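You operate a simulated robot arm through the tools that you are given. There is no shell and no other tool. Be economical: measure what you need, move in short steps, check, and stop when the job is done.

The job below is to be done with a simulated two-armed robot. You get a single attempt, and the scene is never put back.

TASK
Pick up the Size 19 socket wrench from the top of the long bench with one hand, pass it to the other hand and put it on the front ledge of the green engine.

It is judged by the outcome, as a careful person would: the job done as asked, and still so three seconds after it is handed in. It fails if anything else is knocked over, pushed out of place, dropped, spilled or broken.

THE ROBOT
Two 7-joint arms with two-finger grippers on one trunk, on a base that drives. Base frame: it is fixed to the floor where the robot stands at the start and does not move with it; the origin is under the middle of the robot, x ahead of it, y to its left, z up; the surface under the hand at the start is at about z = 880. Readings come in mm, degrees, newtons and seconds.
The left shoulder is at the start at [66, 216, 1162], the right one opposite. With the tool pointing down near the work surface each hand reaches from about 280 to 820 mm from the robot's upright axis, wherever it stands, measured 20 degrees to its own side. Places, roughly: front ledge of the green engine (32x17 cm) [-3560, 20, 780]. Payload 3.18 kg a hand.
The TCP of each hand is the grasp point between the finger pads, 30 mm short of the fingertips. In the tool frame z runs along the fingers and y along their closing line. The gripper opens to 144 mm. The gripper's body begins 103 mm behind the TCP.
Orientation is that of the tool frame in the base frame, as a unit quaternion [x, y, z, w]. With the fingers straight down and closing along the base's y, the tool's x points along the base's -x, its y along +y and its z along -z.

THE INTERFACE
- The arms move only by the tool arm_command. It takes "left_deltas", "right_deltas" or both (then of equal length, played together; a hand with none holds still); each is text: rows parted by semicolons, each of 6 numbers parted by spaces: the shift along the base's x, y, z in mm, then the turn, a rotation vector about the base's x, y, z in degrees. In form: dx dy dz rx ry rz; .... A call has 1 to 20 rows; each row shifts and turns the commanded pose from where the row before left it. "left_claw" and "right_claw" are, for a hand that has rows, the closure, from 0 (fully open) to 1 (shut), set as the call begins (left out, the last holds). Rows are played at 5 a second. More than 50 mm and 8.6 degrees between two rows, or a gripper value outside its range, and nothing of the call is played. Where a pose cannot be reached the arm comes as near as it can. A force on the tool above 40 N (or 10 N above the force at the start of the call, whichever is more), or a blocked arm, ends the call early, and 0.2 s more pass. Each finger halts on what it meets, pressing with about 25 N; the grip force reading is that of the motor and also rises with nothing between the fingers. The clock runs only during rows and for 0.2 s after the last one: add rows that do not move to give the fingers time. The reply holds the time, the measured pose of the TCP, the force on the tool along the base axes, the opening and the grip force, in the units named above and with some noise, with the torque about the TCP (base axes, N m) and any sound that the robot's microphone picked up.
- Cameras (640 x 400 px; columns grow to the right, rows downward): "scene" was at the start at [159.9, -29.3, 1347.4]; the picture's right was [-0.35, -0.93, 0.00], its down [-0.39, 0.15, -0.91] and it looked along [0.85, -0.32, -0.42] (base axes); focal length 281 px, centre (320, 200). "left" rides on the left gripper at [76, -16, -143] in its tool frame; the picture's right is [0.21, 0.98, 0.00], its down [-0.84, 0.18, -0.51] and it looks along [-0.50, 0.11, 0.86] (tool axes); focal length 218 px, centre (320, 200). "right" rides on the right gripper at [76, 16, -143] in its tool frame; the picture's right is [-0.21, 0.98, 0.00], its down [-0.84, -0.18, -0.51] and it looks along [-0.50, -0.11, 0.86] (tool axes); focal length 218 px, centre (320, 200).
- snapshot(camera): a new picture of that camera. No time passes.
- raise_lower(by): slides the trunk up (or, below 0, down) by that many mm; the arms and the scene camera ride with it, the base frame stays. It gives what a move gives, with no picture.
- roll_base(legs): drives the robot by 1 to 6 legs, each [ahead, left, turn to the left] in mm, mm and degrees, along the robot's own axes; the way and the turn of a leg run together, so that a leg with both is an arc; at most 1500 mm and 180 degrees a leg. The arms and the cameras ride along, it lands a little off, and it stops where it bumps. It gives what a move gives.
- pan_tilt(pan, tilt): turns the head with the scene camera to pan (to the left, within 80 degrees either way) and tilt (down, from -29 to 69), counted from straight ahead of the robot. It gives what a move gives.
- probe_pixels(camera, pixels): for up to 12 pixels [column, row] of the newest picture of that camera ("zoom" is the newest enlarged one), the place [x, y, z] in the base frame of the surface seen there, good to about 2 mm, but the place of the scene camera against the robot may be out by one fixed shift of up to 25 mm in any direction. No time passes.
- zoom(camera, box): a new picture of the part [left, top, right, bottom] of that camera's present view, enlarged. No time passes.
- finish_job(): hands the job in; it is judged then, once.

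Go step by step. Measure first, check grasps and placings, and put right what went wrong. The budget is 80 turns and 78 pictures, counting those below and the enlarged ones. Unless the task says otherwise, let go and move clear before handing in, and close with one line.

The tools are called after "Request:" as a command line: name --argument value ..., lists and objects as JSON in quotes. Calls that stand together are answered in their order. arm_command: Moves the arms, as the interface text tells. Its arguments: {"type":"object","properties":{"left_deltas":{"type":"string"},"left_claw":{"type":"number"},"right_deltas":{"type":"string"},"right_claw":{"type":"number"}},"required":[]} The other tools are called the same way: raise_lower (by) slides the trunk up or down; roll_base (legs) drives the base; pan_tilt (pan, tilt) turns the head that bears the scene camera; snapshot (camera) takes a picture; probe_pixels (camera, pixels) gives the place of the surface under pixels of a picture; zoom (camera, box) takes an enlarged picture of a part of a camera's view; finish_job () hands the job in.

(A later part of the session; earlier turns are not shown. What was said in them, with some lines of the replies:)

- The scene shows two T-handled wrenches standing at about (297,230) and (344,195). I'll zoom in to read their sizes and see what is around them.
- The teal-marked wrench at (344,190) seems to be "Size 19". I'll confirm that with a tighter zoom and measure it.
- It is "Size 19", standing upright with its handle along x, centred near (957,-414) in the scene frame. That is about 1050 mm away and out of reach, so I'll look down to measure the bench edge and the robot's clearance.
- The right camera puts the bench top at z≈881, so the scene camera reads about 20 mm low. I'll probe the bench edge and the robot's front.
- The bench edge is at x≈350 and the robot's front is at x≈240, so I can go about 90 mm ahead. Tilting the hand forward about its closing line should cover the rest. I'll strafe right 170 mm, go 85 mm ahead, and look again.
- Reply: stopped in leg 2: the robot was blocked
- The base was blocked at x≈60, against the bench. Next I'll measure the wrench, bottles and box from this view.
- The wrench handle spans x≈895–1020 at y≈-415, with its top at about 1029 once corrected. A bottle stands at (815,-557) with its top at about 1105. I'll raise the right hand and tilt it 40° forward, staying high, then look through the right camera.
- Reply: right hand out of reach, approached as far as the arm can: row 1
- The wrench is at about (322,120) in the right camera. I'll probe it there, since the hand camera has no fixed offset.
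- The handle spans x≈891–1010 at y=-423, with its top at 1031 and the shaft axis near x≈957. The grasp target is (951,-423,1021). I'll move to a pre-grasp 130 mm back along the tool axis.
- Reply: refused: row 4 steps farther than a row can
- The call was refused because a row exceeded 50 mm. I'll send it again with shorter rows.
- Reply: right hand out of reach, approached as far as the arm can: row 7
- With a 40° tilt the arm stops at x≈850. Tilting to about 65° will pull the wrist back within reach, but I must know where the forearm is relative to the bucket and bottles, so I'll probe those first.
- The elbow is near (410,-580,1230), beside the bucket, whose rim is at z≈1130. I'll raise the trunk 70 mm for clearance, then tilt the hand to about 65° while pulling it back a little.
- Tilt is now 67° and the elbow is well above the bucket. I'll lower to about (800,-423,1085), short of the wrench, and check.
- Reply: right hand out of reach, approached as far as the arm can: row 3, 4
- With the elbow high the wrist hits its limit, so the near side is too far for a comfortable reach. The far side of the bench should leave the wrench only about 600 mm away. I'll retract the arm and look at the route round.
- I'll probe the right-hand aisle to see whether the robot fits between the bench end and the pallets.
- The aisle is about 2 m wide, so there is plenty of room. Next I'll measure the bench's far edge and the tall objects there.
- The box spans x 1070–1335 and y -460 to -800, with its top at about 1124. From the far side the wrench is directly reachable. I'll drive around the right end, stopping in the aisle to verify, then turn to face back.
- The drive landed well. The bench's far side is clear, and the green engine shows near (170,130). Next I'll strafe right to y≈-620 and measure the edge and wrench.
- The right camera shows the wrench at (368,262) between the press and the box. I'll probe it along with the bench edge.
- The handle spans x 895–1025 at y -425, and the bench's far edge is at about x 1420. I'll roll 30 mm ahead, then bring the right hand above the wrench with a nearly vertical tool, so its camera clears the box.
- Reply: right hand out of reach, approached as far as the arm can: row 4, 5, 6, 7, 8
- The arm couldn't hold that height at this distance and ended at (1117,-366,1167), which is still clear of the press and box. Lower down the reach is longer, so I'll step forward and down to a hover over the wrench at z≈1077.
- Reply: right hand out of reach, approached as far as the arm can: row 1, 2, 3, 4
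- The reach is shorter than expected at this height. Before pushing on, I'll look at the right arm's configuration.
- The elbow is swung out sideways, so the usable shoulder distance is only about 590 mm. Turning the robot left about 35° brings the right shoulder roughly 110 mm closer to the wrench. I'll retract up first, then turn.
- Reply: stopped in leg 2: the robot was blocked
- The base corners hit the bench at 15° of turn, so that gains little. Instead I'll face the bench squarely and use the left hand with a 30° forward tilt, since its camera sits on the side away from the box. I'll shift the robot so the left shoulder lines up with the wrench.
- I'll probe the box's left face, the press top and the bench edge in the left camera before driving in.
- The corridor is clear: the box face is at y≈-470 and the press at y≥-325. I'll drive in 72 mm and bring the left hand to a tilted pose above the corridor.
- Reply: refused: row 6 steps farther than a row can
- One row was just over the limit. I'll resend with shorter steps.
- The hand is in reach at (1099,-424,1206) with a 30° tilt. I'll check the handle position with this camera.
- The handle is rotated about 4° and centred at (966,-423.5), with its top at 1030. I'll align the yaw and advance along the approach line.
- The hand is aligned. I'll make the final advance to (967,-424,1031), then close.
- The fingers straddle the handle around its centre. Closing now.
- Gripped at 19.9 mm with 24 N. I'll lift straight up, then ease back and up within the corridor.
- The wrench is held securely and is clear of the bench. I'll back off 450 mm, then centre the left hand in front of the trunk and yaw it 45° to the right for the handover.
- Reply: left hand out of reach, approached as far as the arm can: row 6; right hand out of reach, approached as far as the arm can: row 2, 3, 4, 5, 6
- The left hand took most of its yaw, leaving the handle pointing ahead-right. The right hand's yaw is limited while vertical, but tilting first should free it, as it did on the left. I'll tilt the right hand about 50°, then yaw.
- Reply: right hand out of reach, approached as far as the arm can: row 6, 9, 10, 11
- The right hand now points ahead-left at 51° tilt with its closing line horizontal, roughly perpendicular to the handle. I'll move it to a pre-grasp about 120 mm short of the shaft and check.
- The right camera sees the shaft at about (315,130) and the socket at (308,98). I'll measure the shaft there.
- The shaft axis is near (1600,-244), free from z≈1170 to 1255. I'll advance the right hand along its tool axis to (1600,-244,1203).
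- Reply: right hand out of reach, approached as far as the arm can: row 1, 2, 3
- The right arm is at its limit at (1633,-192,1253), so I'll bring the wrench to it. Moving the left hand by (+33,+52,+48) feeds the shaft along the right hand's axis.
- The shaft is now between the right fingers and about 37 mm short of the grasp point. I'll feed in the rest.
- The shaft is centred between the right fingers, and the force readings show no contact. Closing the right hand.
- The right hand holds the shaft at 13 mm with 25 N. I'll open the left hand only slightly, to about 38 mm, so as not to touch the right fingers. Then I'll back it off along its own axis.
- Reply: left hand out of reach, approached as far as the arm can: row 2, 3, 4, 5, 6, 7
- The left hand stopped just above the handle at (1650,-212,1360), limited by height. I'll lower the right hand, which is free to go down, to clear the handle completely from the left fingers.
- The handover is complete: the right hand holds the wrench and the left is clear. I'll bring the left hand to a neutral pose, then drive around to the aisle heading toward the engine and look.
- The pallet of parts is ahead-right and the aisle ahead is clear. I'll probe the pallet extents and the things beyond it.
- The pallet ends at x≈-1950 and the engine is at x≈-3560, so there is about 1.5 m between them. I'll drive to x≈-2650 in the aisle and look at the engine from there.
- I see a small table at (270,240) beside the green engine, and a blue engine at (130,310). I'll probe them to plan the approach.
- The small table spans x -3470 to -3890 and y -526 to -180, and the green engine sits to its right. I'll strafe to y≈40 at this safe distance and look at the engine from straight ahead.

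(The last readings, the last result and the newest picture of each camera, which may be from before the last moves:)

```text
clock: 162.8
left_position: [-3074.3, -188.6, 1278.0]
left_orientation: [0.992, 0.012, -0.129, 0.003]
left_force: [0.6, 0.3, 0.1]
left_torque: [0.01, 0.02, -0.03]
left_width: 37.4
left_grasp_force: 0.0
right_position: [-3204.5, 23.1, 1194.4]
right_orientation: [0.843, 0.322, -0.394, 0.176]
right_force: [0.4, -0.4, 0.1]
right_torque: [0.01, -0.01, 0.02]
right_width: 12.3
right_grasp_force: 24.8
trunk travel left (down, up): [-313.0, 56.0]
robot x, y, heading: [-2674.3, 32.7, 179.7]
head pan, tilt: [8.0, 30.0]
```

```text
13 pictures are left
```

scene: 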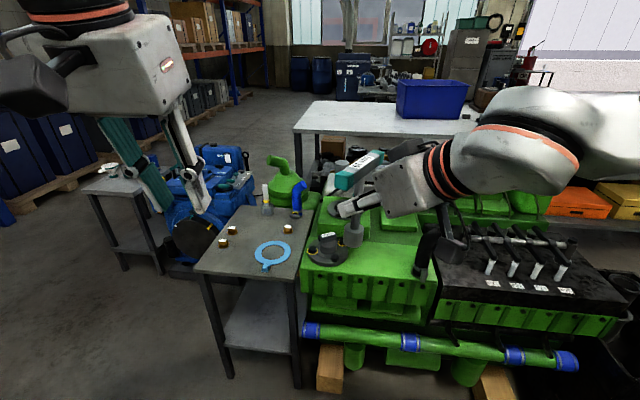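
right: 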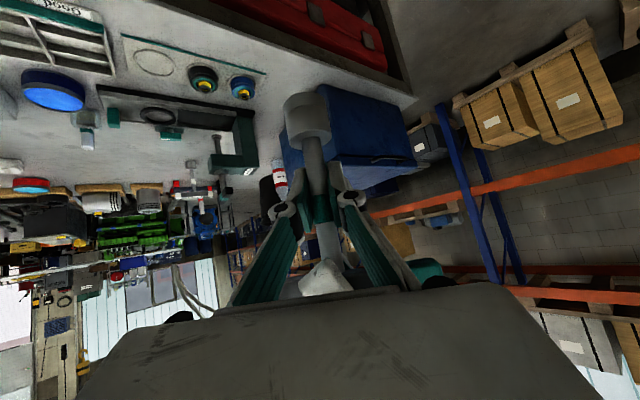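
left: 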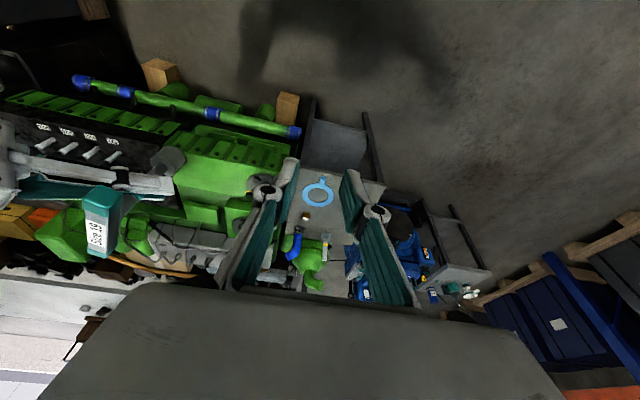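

The green ledge shows at scene (385,250) and left camera (215,180), with a dark part at scene (325,250) on its left. I'll probe both to map the free area.

Request:
probe_pixels --camera "left" --pixels '[[190, 165], [220, 175], [245, 185], [205, 195], [230, 165], [185, 190], [255, 160], [200, 150], [200, 205], [240, 145], [205, 217], [270, 170]]'

Request:
zoom --camera "scene" --box '[270, 160, 470, 330]'

Request:
probe_pixels --camera "scene" --pixels '[[385, 240], [385, 265], [405, 250], [365, 260], [425, 275], [325, 245], [325, 262], [345, 268], [380, 220], [405, 222], [310, 265], [430, 285]]'

```text
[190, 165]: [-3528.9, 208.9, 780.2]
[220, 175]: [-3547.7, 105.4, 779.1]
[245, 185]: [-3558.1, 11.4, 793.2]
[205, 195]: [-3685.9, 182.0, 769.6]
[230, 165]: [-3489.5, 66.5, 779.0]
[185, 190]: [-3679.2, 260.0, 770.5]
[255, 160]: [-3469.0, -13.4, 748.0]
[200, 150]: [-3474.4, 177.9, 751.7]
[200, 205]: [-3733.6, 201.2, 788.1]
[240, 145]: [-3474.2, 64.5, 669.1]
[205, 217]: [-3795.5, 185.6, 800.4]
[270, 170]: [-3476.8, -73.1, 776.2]
```

```text
2.35 times, centred on (370, 245) of scene
```

zoom: 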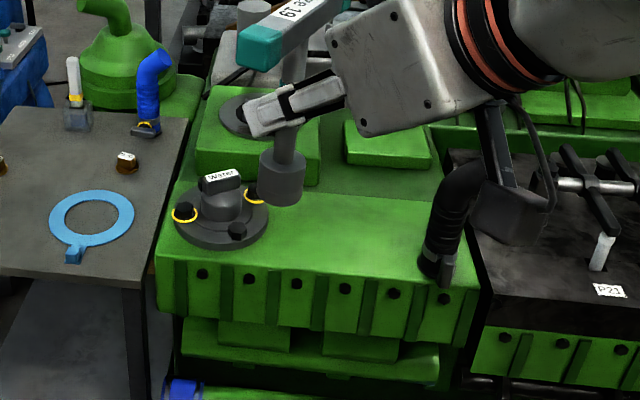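

```text
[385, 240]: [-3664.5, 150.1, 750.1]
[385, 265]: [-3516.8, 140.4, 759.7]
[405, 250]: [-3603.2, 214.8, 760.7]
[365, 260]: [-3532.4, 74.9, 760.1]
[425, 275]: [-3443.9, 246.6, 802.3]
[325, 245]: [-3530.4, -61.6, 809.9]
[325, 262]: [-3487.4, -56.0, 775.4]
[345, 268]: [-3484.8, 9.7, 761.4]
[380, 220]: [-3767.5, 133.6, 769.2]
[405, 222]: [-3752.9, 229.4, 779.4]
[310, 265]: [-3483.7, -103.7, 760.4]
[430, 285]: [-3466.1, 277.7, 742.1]
```

The ledge top is z≈780, spanning x -3475 to -3645. The water pump covers y<20, leaving y 20–180 free. A black hose stands at the right near y≈250, so I'll probe its extent and check the wrench in the right hand.

Request:
probe_pixels --camera "scene" --pixels '[[432, 235], [437, 231], [420, 255], [421, 270], [428, 245], [418, 268], [345, 250], [340, 258], [350, 240], [353, 245]]'

Request:
snapshot --camera "right"

```text
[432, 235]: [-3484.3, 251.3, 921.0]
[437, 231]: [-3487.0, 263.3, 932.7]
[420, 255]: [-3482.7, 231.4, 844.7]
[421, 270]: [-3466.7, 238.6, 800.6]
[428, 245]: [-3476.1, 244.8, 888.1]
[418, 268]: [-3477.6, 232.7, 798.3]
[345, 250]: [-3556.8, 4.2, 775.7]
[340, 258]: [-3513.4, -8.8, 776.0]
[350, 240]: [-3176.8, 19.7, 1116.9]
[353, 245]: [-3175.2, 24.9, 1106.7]
```

```text
11 pictures are left
```

right: 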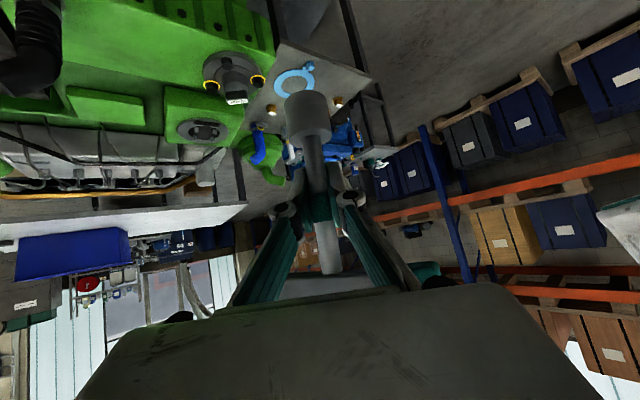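

The hose occupies about (-3480,245) up to z≈950, and an approach from back-right would pass close to it. I'll yaw the right hand so it approaches straight from the front, then check that the wrench is upright.

Request:
arm_command --right_deltas "0 5 0 0 0 -7.5;0 5 0 0 0 -7.5;0 5 0 0 0 -7.5;0 5 0 0 0 -7.5;0 5 0 0 0 -7.5;0 5 0 0 0 -4.5;0 0 0 0 0 0"

Request:
zoom --camera "scene" --box '[270, 120, 470, 290]'

```text
clock: 164.3
left_position: [-3073.3, -188.0, 1278.3]
left_orientation: [0.992, 0.013, -0.129, 0.002]
left_force: [0.5, -0.8, 0.0]
left_torque: [-0.01, 0.01, 0.0]
left_width: 37.5
left_grasp_force: 0.2
right_position: [-3202.6, 29.8, 1194.1]
right_orientation: [0.854, 0.288, -0.402, 0.161]
right_force: [-0.9, 0.1, 0.3]
right_torque: [0.0, 0.02, 0.02]
right_width: 12.4
right_grasp_force: 24.7
right hand out of reach, approached as far as the arm can: row 1, 2, 3, 4, 5
trunk travel left (down, up): [-313.0, 56.0]
robot x, y, heading: [-2676.1, 28.9, 180.0]
head pan, tilt: [8.0, 30.0]
```

```text
2.35 times, centred on (370, 205) of scene
```

zoom: 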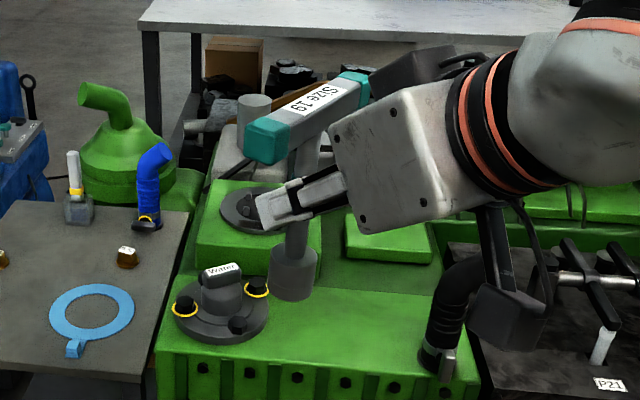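

Yaw is limited with the hand this far across the body. I'll bring the hand back to the robot's right side first, then yaw.

Request:
arm_command --right_deltas "15 35 0 0 0 0;15 35 0 0 0 0;15 35 0 0 0 0;15 35 0 0 0 -5;15 35 0 0 0 -7;15 30 0 0 0 -7;0 0 0 0 0 -7;0 0 0 0 0 -7;0 0 0 0 0 -5;0 0 0 0 0 0"

Request:
snapshot --camera "scene"

```text
clock: 166.6
left_position: [-3071.6, -189.7, 1278.9]
left_orientation: [0.992, 0.014, -0.129, 0.002]
left_force: [1.1, 0.2, 0.6]
left_torque: [0.02, 0.04, -0.01]
left_width: 37.3
left_grasp_force: 0.0
right_position: [-3154.2, 229.6, 1216.2]
right_orientation: [0.902, -0.007, -0.432, 0.019]
right_force: [0.0, 0.1, 0.5]
right_torque: [0.03, 0.01, 0.0]
right_width: 12.3
right_grasp_force: 24.9
right hand out of reach, approached as far as the arm can: row 5, 6, 7
trunk travel left (down, up): [-313.0, 56.0]
robot x, y, heading: [-2675.7, 30.5, 179.9]
head pan, tilt: [8.0, 30.0]
```

```text
9 pictures are left
```

scene: 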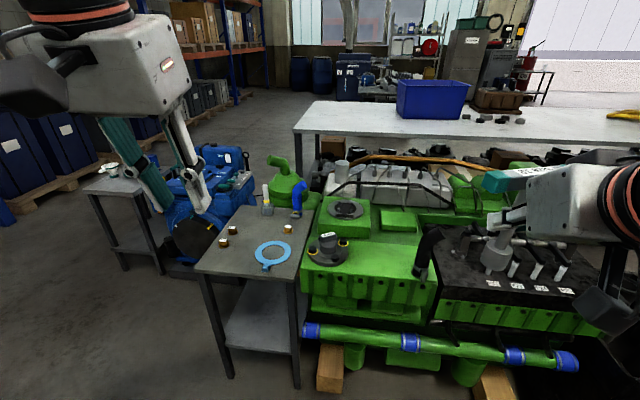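

The wrench now points straight ahead with the same tilt (51°), so it stays upright. I'll tuck the left hand back and up, and lower the right hand 55 mm here to prove the reach before driving in.

Request:
arm_command --right_deltas "0 0 -20 0 0 0;0 0 -20 0 0 0;0 0 -15 0 0 0;0 0 0 0 0 0" --left_deltas "35 0 20 0 0 0;35 0 20 0 0 0;35 0 0 0 0 0;0 0 0 0 0 0"

Request:
zoom --camera "scene" --box '[420, 130, 640, 330]'

```text
clock: 167.6
left_position: [-2967.7, -188.0, 1317.8]
left_orientation: [0.992, 0.012, -0.128, 0.003]
left_force: [-1.0, -0.5, -0.4]
left_torque: [-0.01, -0.02, 0.01]
left_width: 37.4
left_grasp_force: 0.0
right_position: [-3170.8, 223.6, 1166.5]
right_orientation: [0.902, -0.006, -0.431, 0.02]
right_force: [0.3, 0.1, 0.1]
right_torque: [-0.02, 0.03, 0.05]
right_width: 12.4
right_grasp_force: 25.3
right hand out of reach, approached as far as the arm can: row 1, 2, 3
trunk travel left (down, up): [-313.0, 56.0]
robot x, y, heading: [-2677.0, 31.1, 179.9]
head pan, tilt: [8.0, 30.0]
```

```text
2.00 times, centred on (530, 230) of scene
```

zoom: 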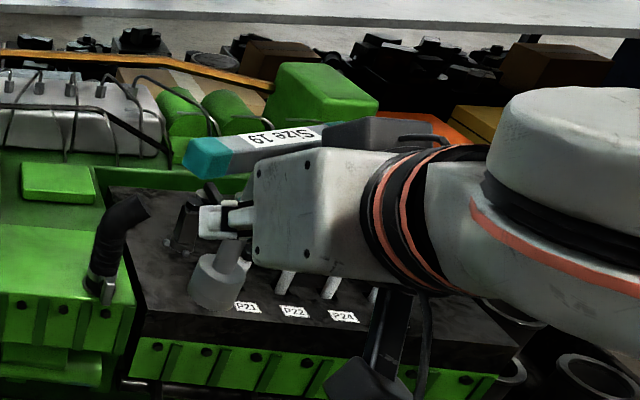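

The right hand reached z=1166, so with the trunk fully lowered it will be about 853, just right for the ledge. I'll probe the wrench to check its tilt and bottom height.

Request:
probe_pixels --camera "zoom" --pixels '[[215, 303], [213, 290], [218, 270], [228, 250], [233, 238], [235, 145], [290, 135], [205, 160], [325, 130], [225, 215]]'

Request:
snapshot --camera "right"

Request:
probe_pixels --camera "right" --pixels '[[305, 100], [308, 115], [300, 130], [312, 150], [315, 165], [320, 240], [325, 255], [318, 180]]'

```text
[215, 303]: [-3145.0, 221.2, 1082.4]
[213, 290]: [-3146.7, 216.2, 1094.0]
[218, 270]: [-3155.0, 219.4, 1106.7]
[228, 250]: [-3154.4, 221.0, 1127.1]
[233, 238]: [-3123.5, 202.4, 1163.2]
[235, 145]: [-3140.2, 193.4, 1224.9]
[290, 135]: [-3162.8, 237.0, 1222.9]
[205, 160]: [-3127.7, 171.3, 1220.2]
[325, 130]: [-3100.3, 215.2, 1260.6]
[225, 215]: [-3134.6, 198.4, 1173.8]
```

```text
7 pictures are left
```

right: 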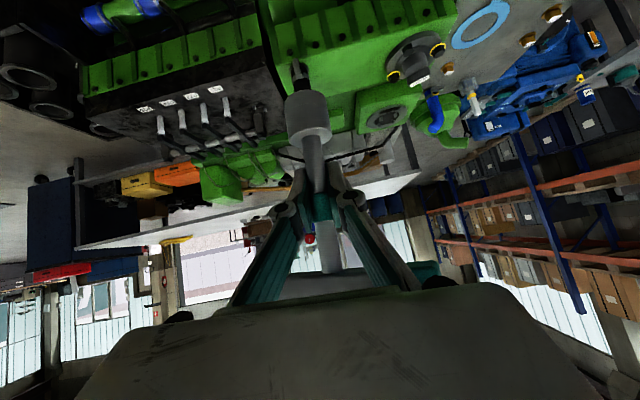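

```text
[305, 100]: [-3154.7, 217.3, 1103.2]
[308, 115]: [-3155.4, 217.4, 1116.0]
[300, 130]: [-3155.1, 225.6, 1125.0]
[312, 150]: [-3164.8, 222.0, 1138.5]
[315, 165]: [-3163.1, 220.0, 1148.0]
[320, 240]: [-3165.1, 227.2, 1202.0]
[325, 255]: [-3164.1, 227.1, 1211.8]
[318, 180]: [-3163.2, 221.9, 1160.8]
```

The shaft leans about 4° sideways, with its top toward +y. I'll correct that with a small roll, then drive over the ledge (143 mm left, 390 mm ahead) while still high.

Request:
arm_command --right_deltas "0 0 0 4 0 0;0 0 0 0 0 0"

Request:
roll_base --legs '[[0, 143, 0], [388, 0, 0]]'

Request:
pan_tilt --pan -22 --tilt 40

```text
clock: 168.2
left_position: [-2967.1, -188.6, 1318.1]
left_orientation: [0.992, 0.012, -0.129, 0.002]
left_force: [1.0, 0.0, 0.5]
left_torque: [-0.02, 0.02, 0.0]
left_width: 37.4
left_grasp_force: 0.0
right_position: [-3169.5, 223.1, 1166.8]
right_orientation: [0.902, 0.01, -0.432, -0.011]
right_force: [-0.6, 0.0, 0.3]
right_torque: [-0.03, 0.0, 0.0]
right_width: 12.6
right_grasp_force: 24.8
trunk travel left (down, up): [-313.0, 56.0]
robot x, y, heading: [-2680.5, 28.9, 180.0]
head pan, tilt: [8.0, 30.0]
```

```text
clock: 172.1
left_position: [-3348.5, -332.0, 1318.4]
left_orientation: [0.992, 0.01, -0.129, 0.002]
left_force: [-0.1, 0.1, 0.3]
left_torque: [-0.01, -0.04, 0.01]
left_width: 37.2
left_grasp_force: 0.1
right_position: [-3550.6, 79.5, 1167.8]
right_orientation: [0.902, 0.008, -0.431, -0.012]
right_force: [-0.8, 0.2, -0.6]
right_torque: [0.0, -0.01, -0.03]
right_width: 12.7
right_grasp_force: 24.6
trunk travel left (down, up): [-313.0, 56.0]
robot x, y, heading: [-3057.6, -113.2, 179.8]
head pan, tilt: [8.0, 30.0]
```

```text
clock: 173.0
left_position: [-3348.0, -330.7, 1318.3]
left_orientation: [0.992, 0.011, -0.129, 0.002]
left_force: [0.0, 0.0, 0.7]
left_torque: [0.0, 0.0, 0.01]
left_width: 37.1
left_grasp_force: 0.1
right_position: [-3549.9, 80.9, 1167.5]
right_orientation: [0.902, 0.008, -0.431, -0.013]
right_force: [-0.3, -0.1, -0.4]
right_torque: [-0.01, 0.01, -0.01]
right_width: 12.6
right_grasp_force: 25.4
trunk travel left (down, up): [-313.0, 56.0]
robot x, y, heading: [-3057.8, -114.5, 179.5]
head pan, tilt: [-22.0, 40.0]
```

The wrench is above (-3550,80). I'll lower the trunk 220 mm, then look.

Request:
raise_lower --by -220

Request:
snapshot --camera "scene"

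```text
clock: 174.8
left_position: [-3356.8, -330.7, 1123.5]
left_orientation: [0.993, 0.01, -0.117, 0.002]
left_force: [0.7, -0.3, -0.3]
left_torque: [0.0, 0.03, 0.02]
left_width: 37.2
left_grasp_force: 0.1
right_position: [-3577.1, 79.4, 815.8]
right_orientation: [0.966, 0.01, -0.258, -0.006]
right_force: [-1.3, 0.5, -3.2]
right_torque: [-0.01, -0.03, 0.02]
right_width: 11.7
right_grasp_force: 25.6
trunk travel left (down, up): [-124.0, 245.0]
robot x, y, heading: [-3056.7, -113.4, 179.7]
head pan, tilt: [-22.0, 40.0]
stopped: the force on the tool passed its limit at 109 N (the readings are from after the stop); the commanded pose is now the measured one
```

```text
6 pictures are left
```

scene: 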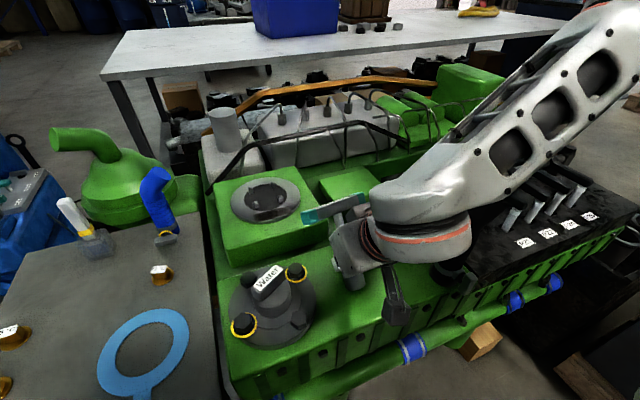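

The lowering re-posed the arm: tilt fell to 30° and the wrench touched the ledge. It is still gripped at 11.7 mm. I'll zoom in before moving.

Request:
zoom --camera "scene" --box '[220, 160, 500, 350]'

Request:
probe_pixels --camera "zoom" --pixels '[[210, 130], [270, 105], [320, 90], [300, 285], [310, 265], [275, 150], [285, 240], [545, 255], [410, 350], [390, 270], [560, 240], [500, 180]]'

```text
2.11 times, centred on (360, 255) of scene
```

zoom: 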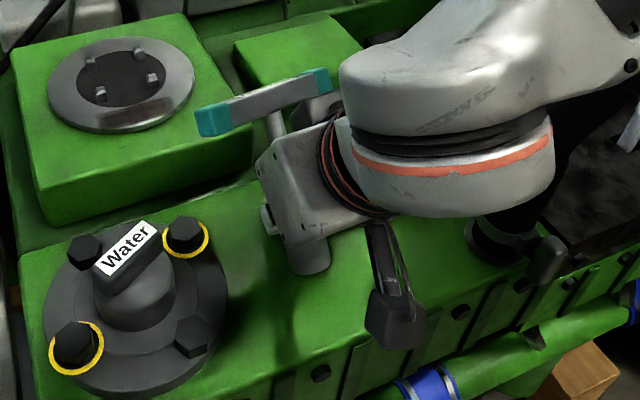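

```text
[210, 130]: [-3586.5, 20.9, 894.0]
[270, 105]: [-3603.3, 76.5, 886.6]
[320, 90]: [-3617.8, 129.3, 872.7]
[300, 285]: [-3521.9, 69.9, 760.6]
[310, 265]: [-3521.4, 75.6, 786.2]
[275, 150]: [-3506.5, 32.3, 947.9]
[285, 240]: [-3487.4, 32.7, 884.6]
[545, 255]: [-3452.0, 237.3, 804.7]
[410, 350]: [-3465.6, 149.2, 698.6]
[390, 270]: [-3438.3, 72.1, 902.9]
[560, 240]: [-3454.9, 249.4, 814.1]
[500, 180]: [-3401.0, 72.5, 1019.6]
```

The wrench leans about 31° away, with its socket edge on the ledge. I'll lift it clear with the arm, then tilt the hand forward to bring the wrench upright again.

Request:
arm_command --right_deltas "0 0 30 0 0 0;0 0 40 0 0 0;0 0 40 0 7 0;0 0 30 0 7 0;0 0 10 0 7 0;0 0 0 0 7 0;0 0 0 0 4 0;0 0 0 0 0 0"

Request:
zoom --camera "scene" --box '[220, 90, 500, 330]'

```text
clock: 176.6
left_position: [-3353.8, -331.1, 1125.3]
left_orientation: [0.993, 0.009, -0.118, 0.001]
left_force: [-0.5, 0.3, 0.4]
left_torque: [-0.05, 0.02, -0.03]
left_width: 37.3
left_grasp_force: 0.0
right_position: [-3643.0, 46.4, 998.2]
right_orientation: [0.857, 0.008, -0.515, -0.009]
right_force: [0.0, -0.3, -3.0]
right_torque: [0.01, 0.04, -0.02]
right_width: 11.7
right_grasp_force: 24.7
right hand out of reach, approached as far as the arm can: row 3, 4, 5, 6, 7
trunk travel left (down, up): [-124.0, 245.0]
robot x, y, heading: [-3057.1, -115.2, 179.6]
head pan, tilt: [-22.0, 40.0]
```

```text
1.67 times, centred on (360, 210) of scene
```

zoom: 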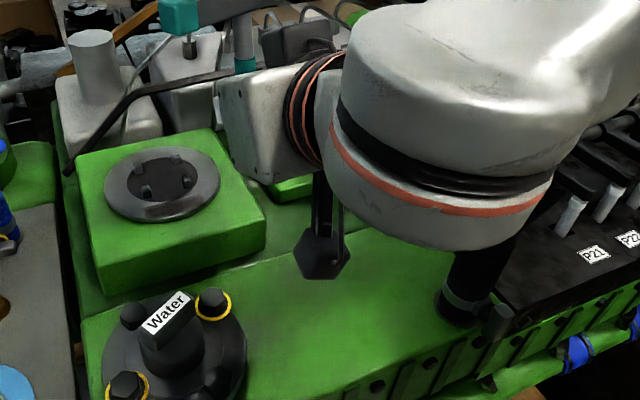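

The hand is back at 62° tilt, so the wrench should be near upright, at (-3643,46,998). I'll settle the command with a still row, shift the base to re-centre, and lower the trunk in small, checked steps.

Request:
arm_command --right_deltas "5 0 0 0 0 0;0 0 0 0 0 0"

Request:
roll_base --legs '[[-78, -34, 0]]'

Request:
raise_lower --by -30

```text
clock: 177.2
left_position: [-3354.7, -331.3, 1125.1]
left_orientation: [0.993, 0.01, -0.118, 0.003]
left_force: [-0.4, -0.8, 0.3]
left_torque: [0.02, 0.01, 0.0]
left_width: 37.5
left_grasp_force: 0.1
right_position: [-3642.1, 45.2, 999.8]
right_orientation: [0.857, 0.008, -0.516, -0.01]
right_force: [-0.5, 0.6, -2.9]
right_torque: [-0.01, 0.03, 0.01]
right_width: 11.2
right_grasp_force: 24.7
right hand out of reach, approached as far as the arm can: row 1
trunk travel left (down, up): [-124.0, 245.0]
robot x, y, heading: [-3058.9, -112.7, 179.6]
head pan, tilt: [-22.0, 40.0]
```

```text
clock: 178.3
left_position: [-3277.2, -296.8, 1125.9]
left_orientation: [0.993, 0.009, -0.118, 0.001]
left_force: [1.4, -1.0, 0.2]
left_torque: [-0.06, 0.04, -0.03]
left_width: 37.3
left_grasp_force: 0.0
right_position: [-3565.0, 77.9, 998.8]
right_orientation: [0.857, 0.007, -0.515, -0.01]
right_force: [0.8, 0.7, -2.7]
right_torque: [-0.01, 0.03, 0.04]
right_width: 11.8
right_grasp_force: 25.1
trunk travel left (down, up): [-124.0, 245.0]
robot x, y, heading: [-2986.6, -81.3, 179.8]
head pan, tilt: [-22.0, 40.0]
```

```text
clock: 179.1
left_position: [-3275.6, -297.3, 1096.8]
left_orientation: [0.993, 0.01, -0.122, 0.001]
left_force: [0.9, 0.4, 1.1]
left_torque: [0.02, 0.03, 0.03]
left_width: 37.4
left_grasp_force: 0.0
right_position: [-3575.9, 78.2, 922.2]
right_orientation: [0.882, 0.007, -0.471, -0.01]
right_force: [0.0, -0.5, -1.9]
right_torque: [0.01, -0.02, 0.02]
right_width: 11.9
right_grasp_force: 24.6
trunk travel left (down, up): [-94.0, 275.0]
robot x, y, heading: [-2977.6, -76.1, 179.8]
head pan, tilt: [-22.0, 40.0]
```

Trunk moves re-pose this arm: it is now at (-3576,78,922) with 56° tilt. The socket bottom is about 70 mm above the ledge. I'll use small arm steps to lower it while restoring the tilt.

Request:
arm_command --right_deltas "0 0 0 0 3 0;0 0 -10 0 2 0;0 0 -10 0 0 0;0 0 0 0 0 0"

```text
clock: 180.1
left_position: [-3277.8, -297.5, 1096.7]
left_orientation: [0.993, 0.009, -0.118, 0.002]
left_force: [-0.1, 0.4, -0.8]
left_torque: [0.01, 0.0, 0.02]
left_width: 37.4
left_grasp_force: 0.1
right_position: [-3597.2, 88.6, 923.2]
right_orientation: [0.863, 0.008, -0.505, -0.009]
right_force: [-1.0, 0.1, -2.5]
right_torque: [0.0, 0.01, -0.01]
right_width: 11.7
right_grasp_force: 25.0
right hand out of reach, approached as far as the arm can: row 1, 2, 3
trunk travel left (down, up): [-94.0, 275.0]
robot x, y, heading: [-2979.4, -81.2, 179.9]
head pan, tilt: [-22.0, 40.0]
```

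Tilt is now 60.6° at (-3597,89,923). I'll check the wrench's actual lean with the right camera.

Request:
snapshot --camera "right"

Request:
probe_pixels --camera "right" --pixels '[[305, 85], [308, 100], [310, 115], [312, 130], [314, 145], [316, 160], [320, 220], [322, 235], [325, 250], [318, 200], [305, 70], [325, 262]]'

```text
3 pictures are left
```

right: 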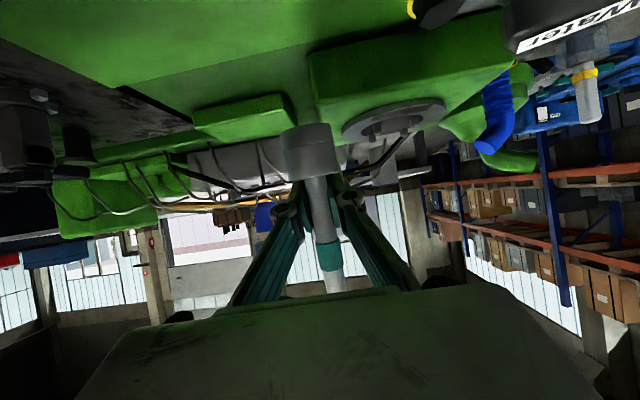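

```text
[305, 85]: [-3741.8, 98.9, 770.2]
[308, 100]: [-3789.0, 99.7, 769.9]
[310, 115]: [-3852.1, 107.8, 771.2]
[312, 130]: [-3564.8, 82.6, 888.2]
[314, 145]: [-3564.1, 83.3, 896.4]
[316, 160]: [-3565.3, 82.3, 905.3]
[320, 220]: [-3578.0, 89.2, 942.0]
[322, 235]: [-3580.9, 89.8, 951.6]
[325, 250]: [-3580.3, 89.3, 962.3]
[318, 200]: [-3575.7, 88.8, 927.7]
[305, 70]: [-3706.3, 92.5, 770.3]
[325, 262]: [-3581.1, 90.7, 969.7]
```

The grip has slid down the shaft a little, putting the socket bottom about 45 mm below the TCP, and the wrench leans about 6° ahead. I'll lower the trunk another 25 mm and see how the arm responds.

Request:
raise_lower --by -25

```text
clock: 180.8
left_position: [-3275.4, -297.5, 1072.1]
left_orientation: [0.993, 0.009, -0.121, 0.002]
left_force: [0.9, -0.3, 0.5]
left_torque: [0.02, 0.1, 0.0]
left_width: 37.4
left_grasp_force: 0.0
right_position: [-3604.3, 89.3, 858.2]
right_orientation: [0.883, 0.008, -0.468, -0.008]
right_force: [0.4, -0.2, -2.0]
right_torque: [0.03, -0.04, 0.0]
right_width: 11.7
right_grasp_force: 25.1
trunk travel left (down, up): [-69.0, 300.0]
robot x, y, heading: [-2981.2, -82.7, 179.5]
head pan, tilt: [-22.0, 40.0]
```

TCP is at z 858 with the socket bottom about 33 mm above the ledge. I'll back the base 30 mm to centre it on the ledge, then restore tilt.

Request:
roll_base --legs '[[-30, 0, 0]]'

Request:
arm_command --right_deltas "0 0 5 0 4 0;0 0 0 0 4 0;0 0 0 0 3 0;0 0 0 0 0 0"

```text
clock: 181.6
left_position: [-3249.1, -297.8, 1070.8]
left_orientation: [0.993, 0.009, -0.118, 0.002]
left_force: [0.5, 0.5, 1.1]
left_torque: [0.02, 0.06, 0.01]
left_width: 36.9
left_grasp_force: 0.1
right_position: [-3574.9, 88.5, 854.5]
right_orientation: [0.885, 0.007, -0.466, -0.009]
right_force: [0.4, -0.2, -2.5]
right_torque: [0.0, -0.04, -0.02]
right_width: 11.6
right_grasp_force: 24.8
trunk travel left (down, up): [-69.0, 300.0]
robot x, y, heading: [-2951.4, -84.7, 179.7]
head pan, tilt: [-22.0, 40.0]
```

```text
clock: 182.6
left_position: [-3248.8, -297.5, 1069.8]
left_orientation: [0.993, 0.01, -0.118, 0.002]
left_force: [0.2, 0.0, 0.6]
left_torque: [-0.03, -0.02, -0.01]
left_width: 37.1
left_grasp_force: 0.1
right_position: [-3601.8, 107.5, 928.9]
right_orientation: [0.839, 0.007, -0.543, -0.009]
right_force: [-0.4, -0.2, -3.9]
right_torque: [0.01, 0.04, 0.02]
right_width: 11.8
right_grasp_force: 24.6
right hand out of reach, approached as far as the arm can: row 1, 2, 3
trunk travel left (down, up): [-69.0, 300.0]
robot x, y, heading: [-2950.9, -81.0, 179.5]
head pan, tilt: [-22.0, 40.0]
```

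Tilt is 65.8° at z 929. The limit trades tilt against depth, so a lower trunk helps. I'll take the trunk down 30, re-tilt, then go the rest.

Request:
raise_lower --by -30

Request:
arm_command --right_deltas "0 0 20 0 4 0;0 0 10 0 4 0;0 0 0 0 2 0;0 0 0 0 0 0"

```text
clock: 183.4
left_position: [-3245.5, -298.1, 1041.8]
left_orientation: [0.993, 0.01, -0.12, 0.002]
left_force: [0.6, -0.1, 0.1]
left_torque: [0.01, 0.06, 0.03]
left_width: 37.3
left_grasp_force: 0.1
right_position: [-3608.8, 107.1, 844.7]
right_orientation: [0.868, 0.006, -0.496, -0.01]
right_force: [1.4, 0.0, -2.7]
right_torque: [0.01, 0.03, -0.02]
right_width: 11.4
right_grasp_force: 24.9
trunk travel left (down, up): [-39.0, 330.0]
robot x, y, heading: [-2951.1, -79.1, 179.7]
head pan, tilt: [-22.0, 40.0]
```

```text
clock: 184.4
left_position: [-3249.2, -298.2, 1040.5]
left_orientation: [0.993, 0.009, -0.118, 0.002]
left_force: [1.1, 0.3, 0.3]
left_torque: [0.0, 0.01, -0.01]
left_width: 37.4
left_grasp_force: 0.0
right_position: [-3622.8, 114.1, 919.1]
right_orientation: [0.825, 0.006, -0.565, -0.01]
right_force: [-0.7, -0.4, -2.9]
right_torque: [0.02, 0.1, -0.01]
right_width: 11.3
right_grasp_force: 24.7
right hand out of reach, approached as far as the arm can: row 1, 2, 3
trunk travel left (down, up): [-39.0, 330.0]
robot x, y, heading: [-2955.3, -81.1, 179.7]
head pan, tilt: [-22.0, 40.0]
```

That works: each small trunk drop after tilting leaves more tilt at depth. I'll recentre the base (45 back, 15 left), tilt a bit more, then lower the trunk 30.

Request:
roll_base --legs '[[-42, 15, 0]]'

Request:
arm_command --right_deltas "0 0 5 0 3 0;0 0 0 0 2 0;0 0 0 0 0 0"

Request:
raise_lower --by -28

```text
clock: 185.3
left_position: [-3207.8, -312.8, 1041.0]
left_orientation: [0.993, 0.008, -0.119, 0.002]
left_force: [-0.2, -0.2, 0.1]
left_torque: [0.01, 0.04, 0.0]
left_width: 37.5
left_grasp_force: 0.1
right_position: [-3581.1, 98.6, 920.3]
right_orientation: [0.825, 0.005, -0.565, -0.01]
right_force: [-0.2, 0.2, -3.3]
right_torque: [0.0, 0.05, 0.0]
right_width: 11.8
right_grasp_force: 24.9
trunk travel left (down, up): [-39.0, 330.0]
robot x, y, heading: [-2905.6, -95.8, 179.8]
head pan, tilt: [-22.0, 40.0]
```

```text
clock: 186.1
left_position: [-3207.0, -312.1, 1040.6]
left_orientation: [0.993, 0.009, -0.118, 0.002]
left_force: [-0.8, 0.8, 0.5]
left_torque: [-0.03, 0.02, 0.0]
left_width: 37.4
left_grasp_force: 0.1
right_position: [-3582.5, 102.4, 958.1]
right_orientation: [0.803, 0.006, -0.596, -0.009]
right_force: [0.5, -0.3, -2.6]
right_torque: [-0.01, 0.07, -0.01]
right_width: 11.5
right_grasp_force: 25.1
right hand out of reach, approached as far as the arm can: row 1, 2
trunk travel left (down, up): [-39.0, 330.0]
robot x, y, heading: [-2908.5, -96.5, 179.7]
head pan, tilt: [-22.0, 40.0]
```

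```text
clock: 186.8
left_position: [-3212.5, -312.3, 1011.5]
left_orientation: [0.995, 0.009, -0.103, 0.001]
left_force: [-0.9, 1.0, 0.4]
left_torque: [0.03, 0.07, 0.01]
left_width: 37.2
left_grasp_force: 0.1
right_position: [-3593.6, 101.0, 889.6]
right_orientation: [0.826, 0.006, -0.563, -0.008]
right_force: [0.3, -0.1, -2.7]
right_torque: [-0.03, 0.04, -0.01]
right_width: 11.8
right_grasp_force: 24.8
trunk travel left (down, up): [-11.0, 358.0]
robot x, y, heading: [-2908.9, -95.1, 179.8]
head pan, tilt: [-22.0, 40.0]
```

Now z 890 with 68.6° tilt. I'll take the last 11 mm of trunk and start lowering with the arm.

Request:
raise_lower --by -11

Request:
arm_command --right_deltas "0 0 -8 0 0 0;0 0 -8 0 0 0;0 0 0 0 0 0"

```text
clock: 187.4
left_position: [-3217.9, -311.4, 994.7]
left_orientation: [0.996, 0.008, -0.088, 0.0]
left_force: [0.9, -0.3, 1.3]
left_torque: [-0.01, 0.05, -0.02]
left_width: 37.6
left_grasp_force: 0.0
right_position: [-3596.5, 101.7, 867.3]
right_orientation: [0.833, 0.006, -0.553, -0.009]
right_force: [0.4, 0.2, -2.6]
right_torque: [0.02, 0.02, -0.02]
right_width: 11.9
right_grasp_force: 24.7
trunk travel left (down, up): [0.0, 369.0]
robot x, y, heading: [-2909.8, -94.3, 179.5]
head pan, tilt: [-22.0, 40.0]
```

```text
clock: 188.2
left_position: [-3219.6, -312.3, 994.0]
left_orientation: [0.996, 0.009, -0.088, 0.0]
left_force: [0.1, 0.3, 0.2]
left_torque: [-0.01, -0.01, -0.01]
left_width: 37.4
left_grasp_force: 0.0
right_position: [-3598.1, 102.9, 861.1]
right_orientation: [0.835, 0.006, -0.55, -0.009]
right_force: [-0.6, -0.4, -4.0]
right_torque: [-0.03, 0.07, 0.0]
right_width: 11.6
right_grasp_force: 24.4
right hand out of reach, approached as far as the arm can: row 1, 2
trunk travel left (down, up): [0.0, 369.0]
robot x, y, heading: [-2908.8, -98.1, 179.6]
head pan, tilt: [-22.0, 40.0]
```

At z 861 and 66.7° tilt the wrench should be upright, with its bottom about 36 mm above the ledge. I'll lower with a slight tilt release.

Request:
arm_command --right_deltas "0 0 -10 0 -1.5 0;0 0 -10 0 -1.5 0;0 0 0 0 0 0"

Request:
zoom --camera "scene" --box '[200, 80, 480, 300]'

```text
clock: 189.0
left_position: [-3218.7, -312.9, 994.0]
left_orientation: [0.996, 0.009, -0.088, 0.001]
left_force: [-0.5, 0.2, -0.5]
left_torque: [-0.02, 0.0, -0.02]
left_width: 37.3
left_grasp_force: 0.1
right_position: [-3598.2, 101.9, 842.2]
right_orientation: [0.848, 0.005, -0.53, -0.01]
right_force: [-0.1, -0.2, -2.8]
right_torque: [-0.02, 0.02, 0.02]
right_width: 11.4
right_grasp_force: 24.8
trunk travel left (down, up): [0.0, 369.0]
robot x, y, heading: [-2908.8, -97.6, 179.5]
head pan, tilt: [-22.0, 40.0]
```

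```text
1.82 times, centred on (340, 190) of scene
```

zoom: 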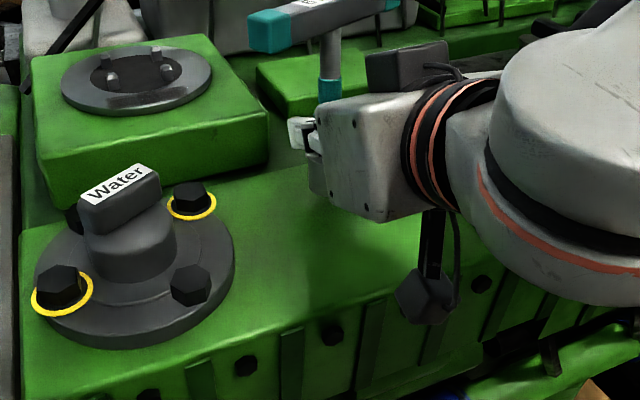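

It reached z 842 with 64° tilt, and the shaft looks near vertical at zoom (330,60). I'll back the base 25 mm to centre on the ledge and lower toward contact.

Request:
roll_base --legs '[[-25, 0, 0]]'

Request:
arm_command --right_deltas "0 0 -6 0 -0.5 0;0 0 -5 0 -0.5 0;0 0 0 0 0 0"

```text
clock: 189.8
left_position: [-3193.3, -312.5, 994.6]
left_orientation: [0.996, 0.008, -0.088, 0.0]
left_force: [0.7, -0.2, 0.8]
left_torque: [-0.01, 0.03, 0.02]
left_width: 37.4
left_grasp_force: 0.1
right_position: [-3572.0, 102.9, 843.5]
right_orientation: [0.847, 0.006, -0.531, -0.01]
right_force: [0.3, -0.4, -3.2]
right_torque: [-0.01, 0.04, 0.01]
right_width: 11.4
right_grasp_force: 25.5
trunk travel left (down, up): [0.0, 369.0]
robot x, y, heading: [-2885.0, -97.3, 179.7]
head pan, tilt: [-22.0, 40.0]
```

```text
clock: 190.6
left_position: [-3194.7, -313.1, 994.1]
left_orientation: [0.996, 0.009, -0.089, 0.001]
left_force: [0.6, 1.0, -0.1]
left_torque: [0.03, -0.02, -0.03]
left_width: 37.4
left_grasp_force: 0.2
right_position: [-3572.5, 102.5, 831.8]
right_orientation: [0.853, 0.005, -0.522, -0.009]
right_force: [0.3, 0.0, -2.7]
right_torque: [0.01, 0.01, -0.03]
right_width: 11.4
right_grasp_force: 25.4
trunk travel left (down, up): [0.0, 369.0]
robot x, y, heading: [-2886.6, -100.4, 179.5]
head pan, tilt: [-22.0, 40.0]
```

Still no contact, with the force at just the wrench's weight. I'll continue down in 3 mm steps.

Request:
arm_command --right_deltas "0 0 -3 0 0 0;0 0 -3 0 0 0;0 0 0 0 0 0"

```text
clock: 191.4
left_position: [-3194.4, -312.1, 994.2]
left_orientation: [0.996, 0.008, -0.088, 0.0]
left_force: [0.0, 1.0, -0.1]
left_torque: [0.03, 0.0, 0.02]
left_width: 37.5
left_grasp_force: 0.0
right_position: [-3573.7, 102.8, 828.8]
right_orientation: [0.853, 0.006, -0.521, -0.009]
right_force: [-0.2, -0.4, -3.2]
right_torque: [0.01, 0.07, 0.01]
right_width: 11.9
right_grasp_force: 25.2
right hand out of reach, approached as far as the arm can: row 2
trunk travel left (down, up): [0.0, 369.0]
robot x, y, heading: [-2883.6, -93.6, 179.8]
head pan, tilt: [-22.0, 40.0]
```

Request:
arm_command --right_deltas "0 0 -3 0 -0.7 0;0 0 -3 0 -0.5 0;0 0 0 0 0 0"

```text
clock: 192.2
left_position: [-3193.5, -312.8, 994.1]
left_orientation: [0.996, 0.009, -0.089, 0.0]
left_force: [0.1, 0.2, -0.2]
left_torque: [-0.01, 0.0, 0.02]
left_width: 37.4
left_grasp_force: 0.1
right_position: [-3572.7, 102.7, 824.7]
right_orientation: [0.857, 0.006, -0.515, -0.009]
right_force: [0.0, 0.2, -1.8]
right_torque: [0.03, 0.1, 0.02]
right_width: 11.5
right_grasp_force: 24.5
trunk travel left (down, up): [0.0, 369.0]
robot x, y, heading: [-2886.4, -93.2, 179.8]
head pan, tilt: [-22.0, 40.0]
```

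The force eased to -1.8 N and the torque rose, so contact may be starting. I'll continue down gently to seat the socket flush.

Request:
arm_command --right_deltas "0 0 -2 0 -0.4 0;0 0 -3 0 -0.4 0;0 0 0 0 0 0"

```text
clock: 193.0
left_position: [-3191.5, -311.6, 995.6]
left_orientation: [0.996, 0.009, -0.09, 0.0]
left_force: [-0.3, 0.5, -0.3]
left_torque: [0.01, 0.03, 0.02]
left_width: 37.4
left_grasp_force: 0.0
right_position: [-3572.7, 101.5, 824.4]
right_orientation: [0.859, 0.005, -0.512, -0.009]
right_force: [-3.2, 5.7, 25.7]
right_torque: [0.32, 0.08, 0.02]
right_width: 11.4
right_grasp_force: 24.9
trunk travel left (down, up): [0.0, 369.0]
robot x, y, heading: [-2886.7, -97.2, 179.8]
head pan, tilt: [-22.0, 40.0]
```

There is firm contact, 26 N up. I'll check the lean with the right camera before releasing.

Request:
snapshot --camera "right"

Request:
probe_pixels --camera "right" --pixels '[[309, 135], [310, 145], [312, 155], [318, 190], [318, 200], [320, 215], [322, 230], [325, 245], [327, 260], [328, 268], [308, 120], [300, 100]]'

```text
1 pictures are left
```

right: 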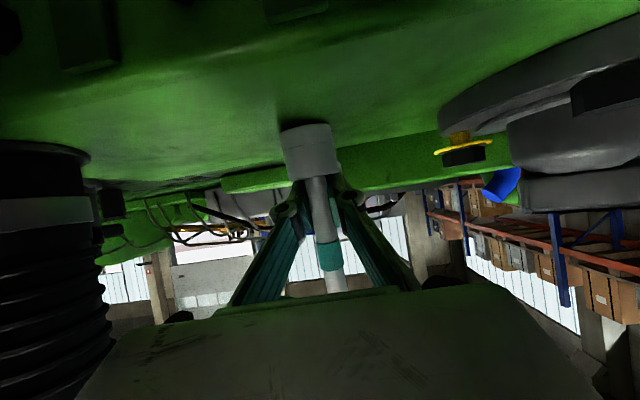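

```text
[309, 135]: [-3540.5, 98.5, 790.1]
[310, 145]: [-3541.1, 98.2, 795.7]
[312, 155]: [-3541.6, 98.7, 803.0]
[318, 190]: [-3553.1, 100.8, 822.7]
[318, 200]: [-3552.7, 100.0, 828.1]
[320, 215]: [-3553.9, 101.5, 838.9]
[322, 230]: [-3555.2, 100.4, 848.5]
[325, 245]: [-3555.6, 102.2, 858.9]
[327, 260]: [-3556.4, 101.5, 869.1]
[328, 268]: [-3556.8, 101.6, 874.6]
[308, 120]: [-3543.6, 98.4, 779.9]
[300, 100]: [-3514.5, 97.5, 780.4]
```

The wrench leans about 4.5° ahead and 2.4° sideways, with the socket edge on the ledge. While pressing, I'll shift the hand 4 mm back and 2 mm left so the socket seats flat.

Request:
arm_command --right_deltas "2 -1 0 0 0 0;2 -1 0 0 0 0;1 0 0 0 0 0;0 0 0 0 0 0"

Request:
probe_pixels --camera "right" --pixels '[[309, 135], [328, 268]]'

```text
clock: 194.0
left_position: [-3192.4, -313.4, 994.3]
left_orientation: [0.996, 0.009, -0.089, 0.0]
left_force: [-0.3, -0.5, -0.6]
left_torque: [-0.03, 0.03, -0.02]
left_width: 37.1
left_grasp_force: 0.1
right_position: [-3569.1, 99.7, 823.2]
right_orientation: [0.858, 0.006, -0.513, -0.008]
right_force: [-13.5, 5.9, 35.6]
right_torque: [0.29, 0.54, 0.03]
right_width: 11.9
right_grasp_force: 25.0
trunk travel left (down, up): [0.0, 369.0]
robot x, y, heading: [-2884.7, -93.6, 180.0]
head pan, tilt: [-22.0, 40.0]
```

```text
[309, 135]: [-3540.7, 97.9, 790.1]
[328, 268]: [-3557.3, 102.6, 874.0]
```

Now it's pressed at 36 N. I'll ease the press slightly and open only to about 24 mm, so the fingers still guard the shaft while it settles.

Request:
arm_command --right_deltas "0 0 1.5 0 0 0;0 0 0 0 0 0"

Request:
arm_command --right_deltas "0 0 0 0 0 0;0 0 0 0 0 0;0 0 0 0 0 0;0 0 0 0 0 0;0 0 0 0 0 0" --right_claw 0.84

Request:
snapshot --camera "right"

Request:
probe_pixels --camera "right" --pixels '[[305, 130], [307, 140], [310, 150], [316, 185], [318, 200], [320, 215], [322, 230], [325, 245], [327, 260], [315, 200], [310, 200], [325, 200]]'

```text
clock: 194.6
left_position: [-3192.8, -311.8, 993.9]
left_orientation: [0.996, 0.009, -0.089, 0.0]
left_force: [-0.7, 0.0, -0.9]
left_torque: [0.0, -0.01, -0.02]
left_width: 37.6
left_grasp_force: 0.0
right_position: [-3569.1, 98.8, 823.5]
right_orientation: [0.859, 0.006, -0.512, -0.009]
right_force: [-12.4, 0.9, 31.7]
right_torque: [0.15, 0.52, 0.06]
right_width: 11.6
right_grasp_force: 25.0
trunk travel left (down, up): [0.0, 369.0]
robot x, y, heading: [-2886.4, -97.0, 179.6]
head pan, tilt: [-22.0, 40.0]
```

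```text
clock: 195.8
left_position: [-3193.0, -312.2, 995.1]
left_orientation: [0.996, 0.009, -0.088, 0.0]
left_force: [-0.4, -0.1, 0.4]
left_torque: [-0.02, 0.0, -0.05]
left_width: 37.7
left_grasp_force: 0.1
right_position: [-3567.6, 100.3, 819.1]
right_orientation: [0.862, 0.005, -0.507, -0.011]
right_force: [-2.9, -1.8, 9.5]
right_torque: [-0.11, -0.05, -0.1]
right_width: 23.5
right_grasp_force: 0.4
trunk travel left (down, up): [0.0, 369.0]
robot x, y, heading: [-2882.8, -100.7, 179.6]
head pan, tilt: [-22.0, 40.0]
```

```text
0 pictures are left
```

right: 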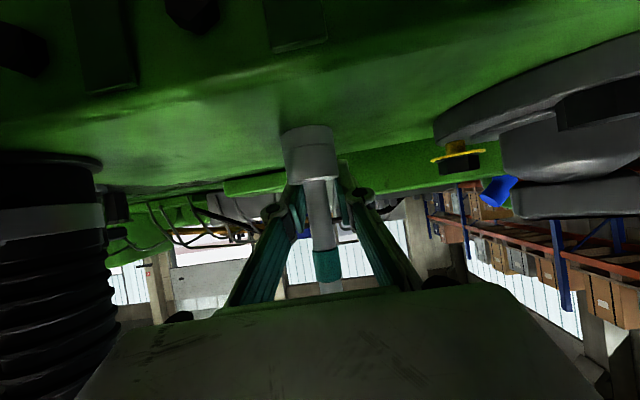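

```text
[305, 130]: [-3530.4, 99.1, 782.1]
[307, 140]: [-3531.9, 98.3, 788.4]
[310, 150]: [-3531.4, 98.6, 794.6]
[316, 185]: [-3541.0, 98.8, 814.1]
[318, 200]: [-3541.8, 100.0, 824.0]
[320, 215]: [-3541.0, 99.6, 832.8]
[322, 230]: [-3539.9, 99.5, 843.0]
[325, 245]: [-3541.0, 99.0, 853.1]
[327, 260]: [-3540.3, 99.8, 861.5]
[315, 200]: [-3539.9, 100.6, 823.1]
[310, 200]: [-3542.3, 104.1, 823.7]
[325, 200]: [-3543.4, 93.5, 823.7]
```

The wrench is now upright: the shaft face stays at x≈-3541 and y≈99.5 over its whole height. The fingertips still rest lightly on the socket top, so I'll rise 3 mm and then open to about 62 mm.

Request:
arm_command --right_deltas "0 0 3 0 0 0;0 0 0 0 0 0"

Request:
arm_command --right_deltas "0 0 0 0 0 0;0 0 0 0 0 0;0 0 0 0 0 0" --right_claw 0.57

```text
clock: 196.4
left_position: [-3193.3, -311.5, 994.1]
left_orientation: [0.996, 0.007, -0.088, 0.0]
left_force: [-0.2, 0.1, 0.6]
left_torque: [0.0, -0.02, 0.0]
left_width: 37.5
left_grasp_force: 0.1
right_position: [-3567.9, 100.4, 821.9]
right_orientation: [0.862, 0.006, -0.507, -0.009]
right_force: [-0.5, -0.7, -0.9]
right_torque: [-0.03, -0.02, 0.0]
right_width: 22.7
right_grasp_force: 0.1
trunk travel left (down, up): [0.0, 369.0]
robot x, y, heading: [-2884.3, -99.3, 179.8]
head pan, tilt: [-22.0, 40.0]
```

```text
clock: 197.2
left_position: [-3193.6, -313.1, 993.9]
left_orientation: [0.996, 0.009, -0.088, 0.0]
left_force: [0.6, 0.7, -0.4]
left_torque: [-0.01, 0.0, 0.01]
left_width: 37.6
left_grasp_force: 0.1
right_position: [-3568.3, 100.6, 823.3]
right_orientation: [0.861, 0.006, -0.509, -0.009]
right_force: [0.4, 0.3, -0.2]
right_torque: [-0.01, -0.04, 0.03]
right_width: 61.8
right_grasp_force: 0.1
trunk travel left (down, up): [0.0, 369.0]
robot x, y, heading: [-2884.6, -95.4, 179.8]
head pan, tilt: [-22.0, 40.0]
```

The fingers are open to 62 mm with no contact force. I'll back the base straight away from the ledge.

Request:
roll_base --legs '[[-60, 0, 0], [-250, 0, 0]]'

Request:
probe_pixels --camera "scene" --pixels '[[320, 200]]'

```text
clock: 199.6
left_position: [-2881.6, -314.6, 994.9]
left_orientation: [0.996, 0.012, -0.087, 0.0]
left_force: [0.1, -0.4, 0.7]
left_torque: [0.03, -0.01, 0.0]
left_width: 37.4
left_grasp_force: 0.0
right_position: [-3256.9, 95.8, 823.7]
right_orientation: [0.861, 0.008, -0.509, -0.009]
right_force: [-0.2, -0.4, 0.2]
right_torque: [0.03, -0.06, -0.03]
right_width: 62.0
right_grasp_force: 0.1
trunk travel left (down, up): [0.0, 369.0]
robot x, y, heading: [-2576.7, -98.7, 179.9]
head pan, tilt: [-22.0, 40.0]
```

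```text
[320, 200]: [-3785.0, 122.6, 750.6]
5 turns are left
```

The robot backed away with no contact force or sound, and the last pictures showed the wrench upright near (-3547,100) on the ledge. Both hands are clear, so I'm handing in.

Request:
finish_job

```text
The job is handed in.
```

The Size 19 socket wrench was picked up with the left hand, passed to the right, and stood upright on the green engine's front ledge. I had no pictures left to check it after backing away; during the placing it also hit the ledge hard once (109 N), with no damage seen.
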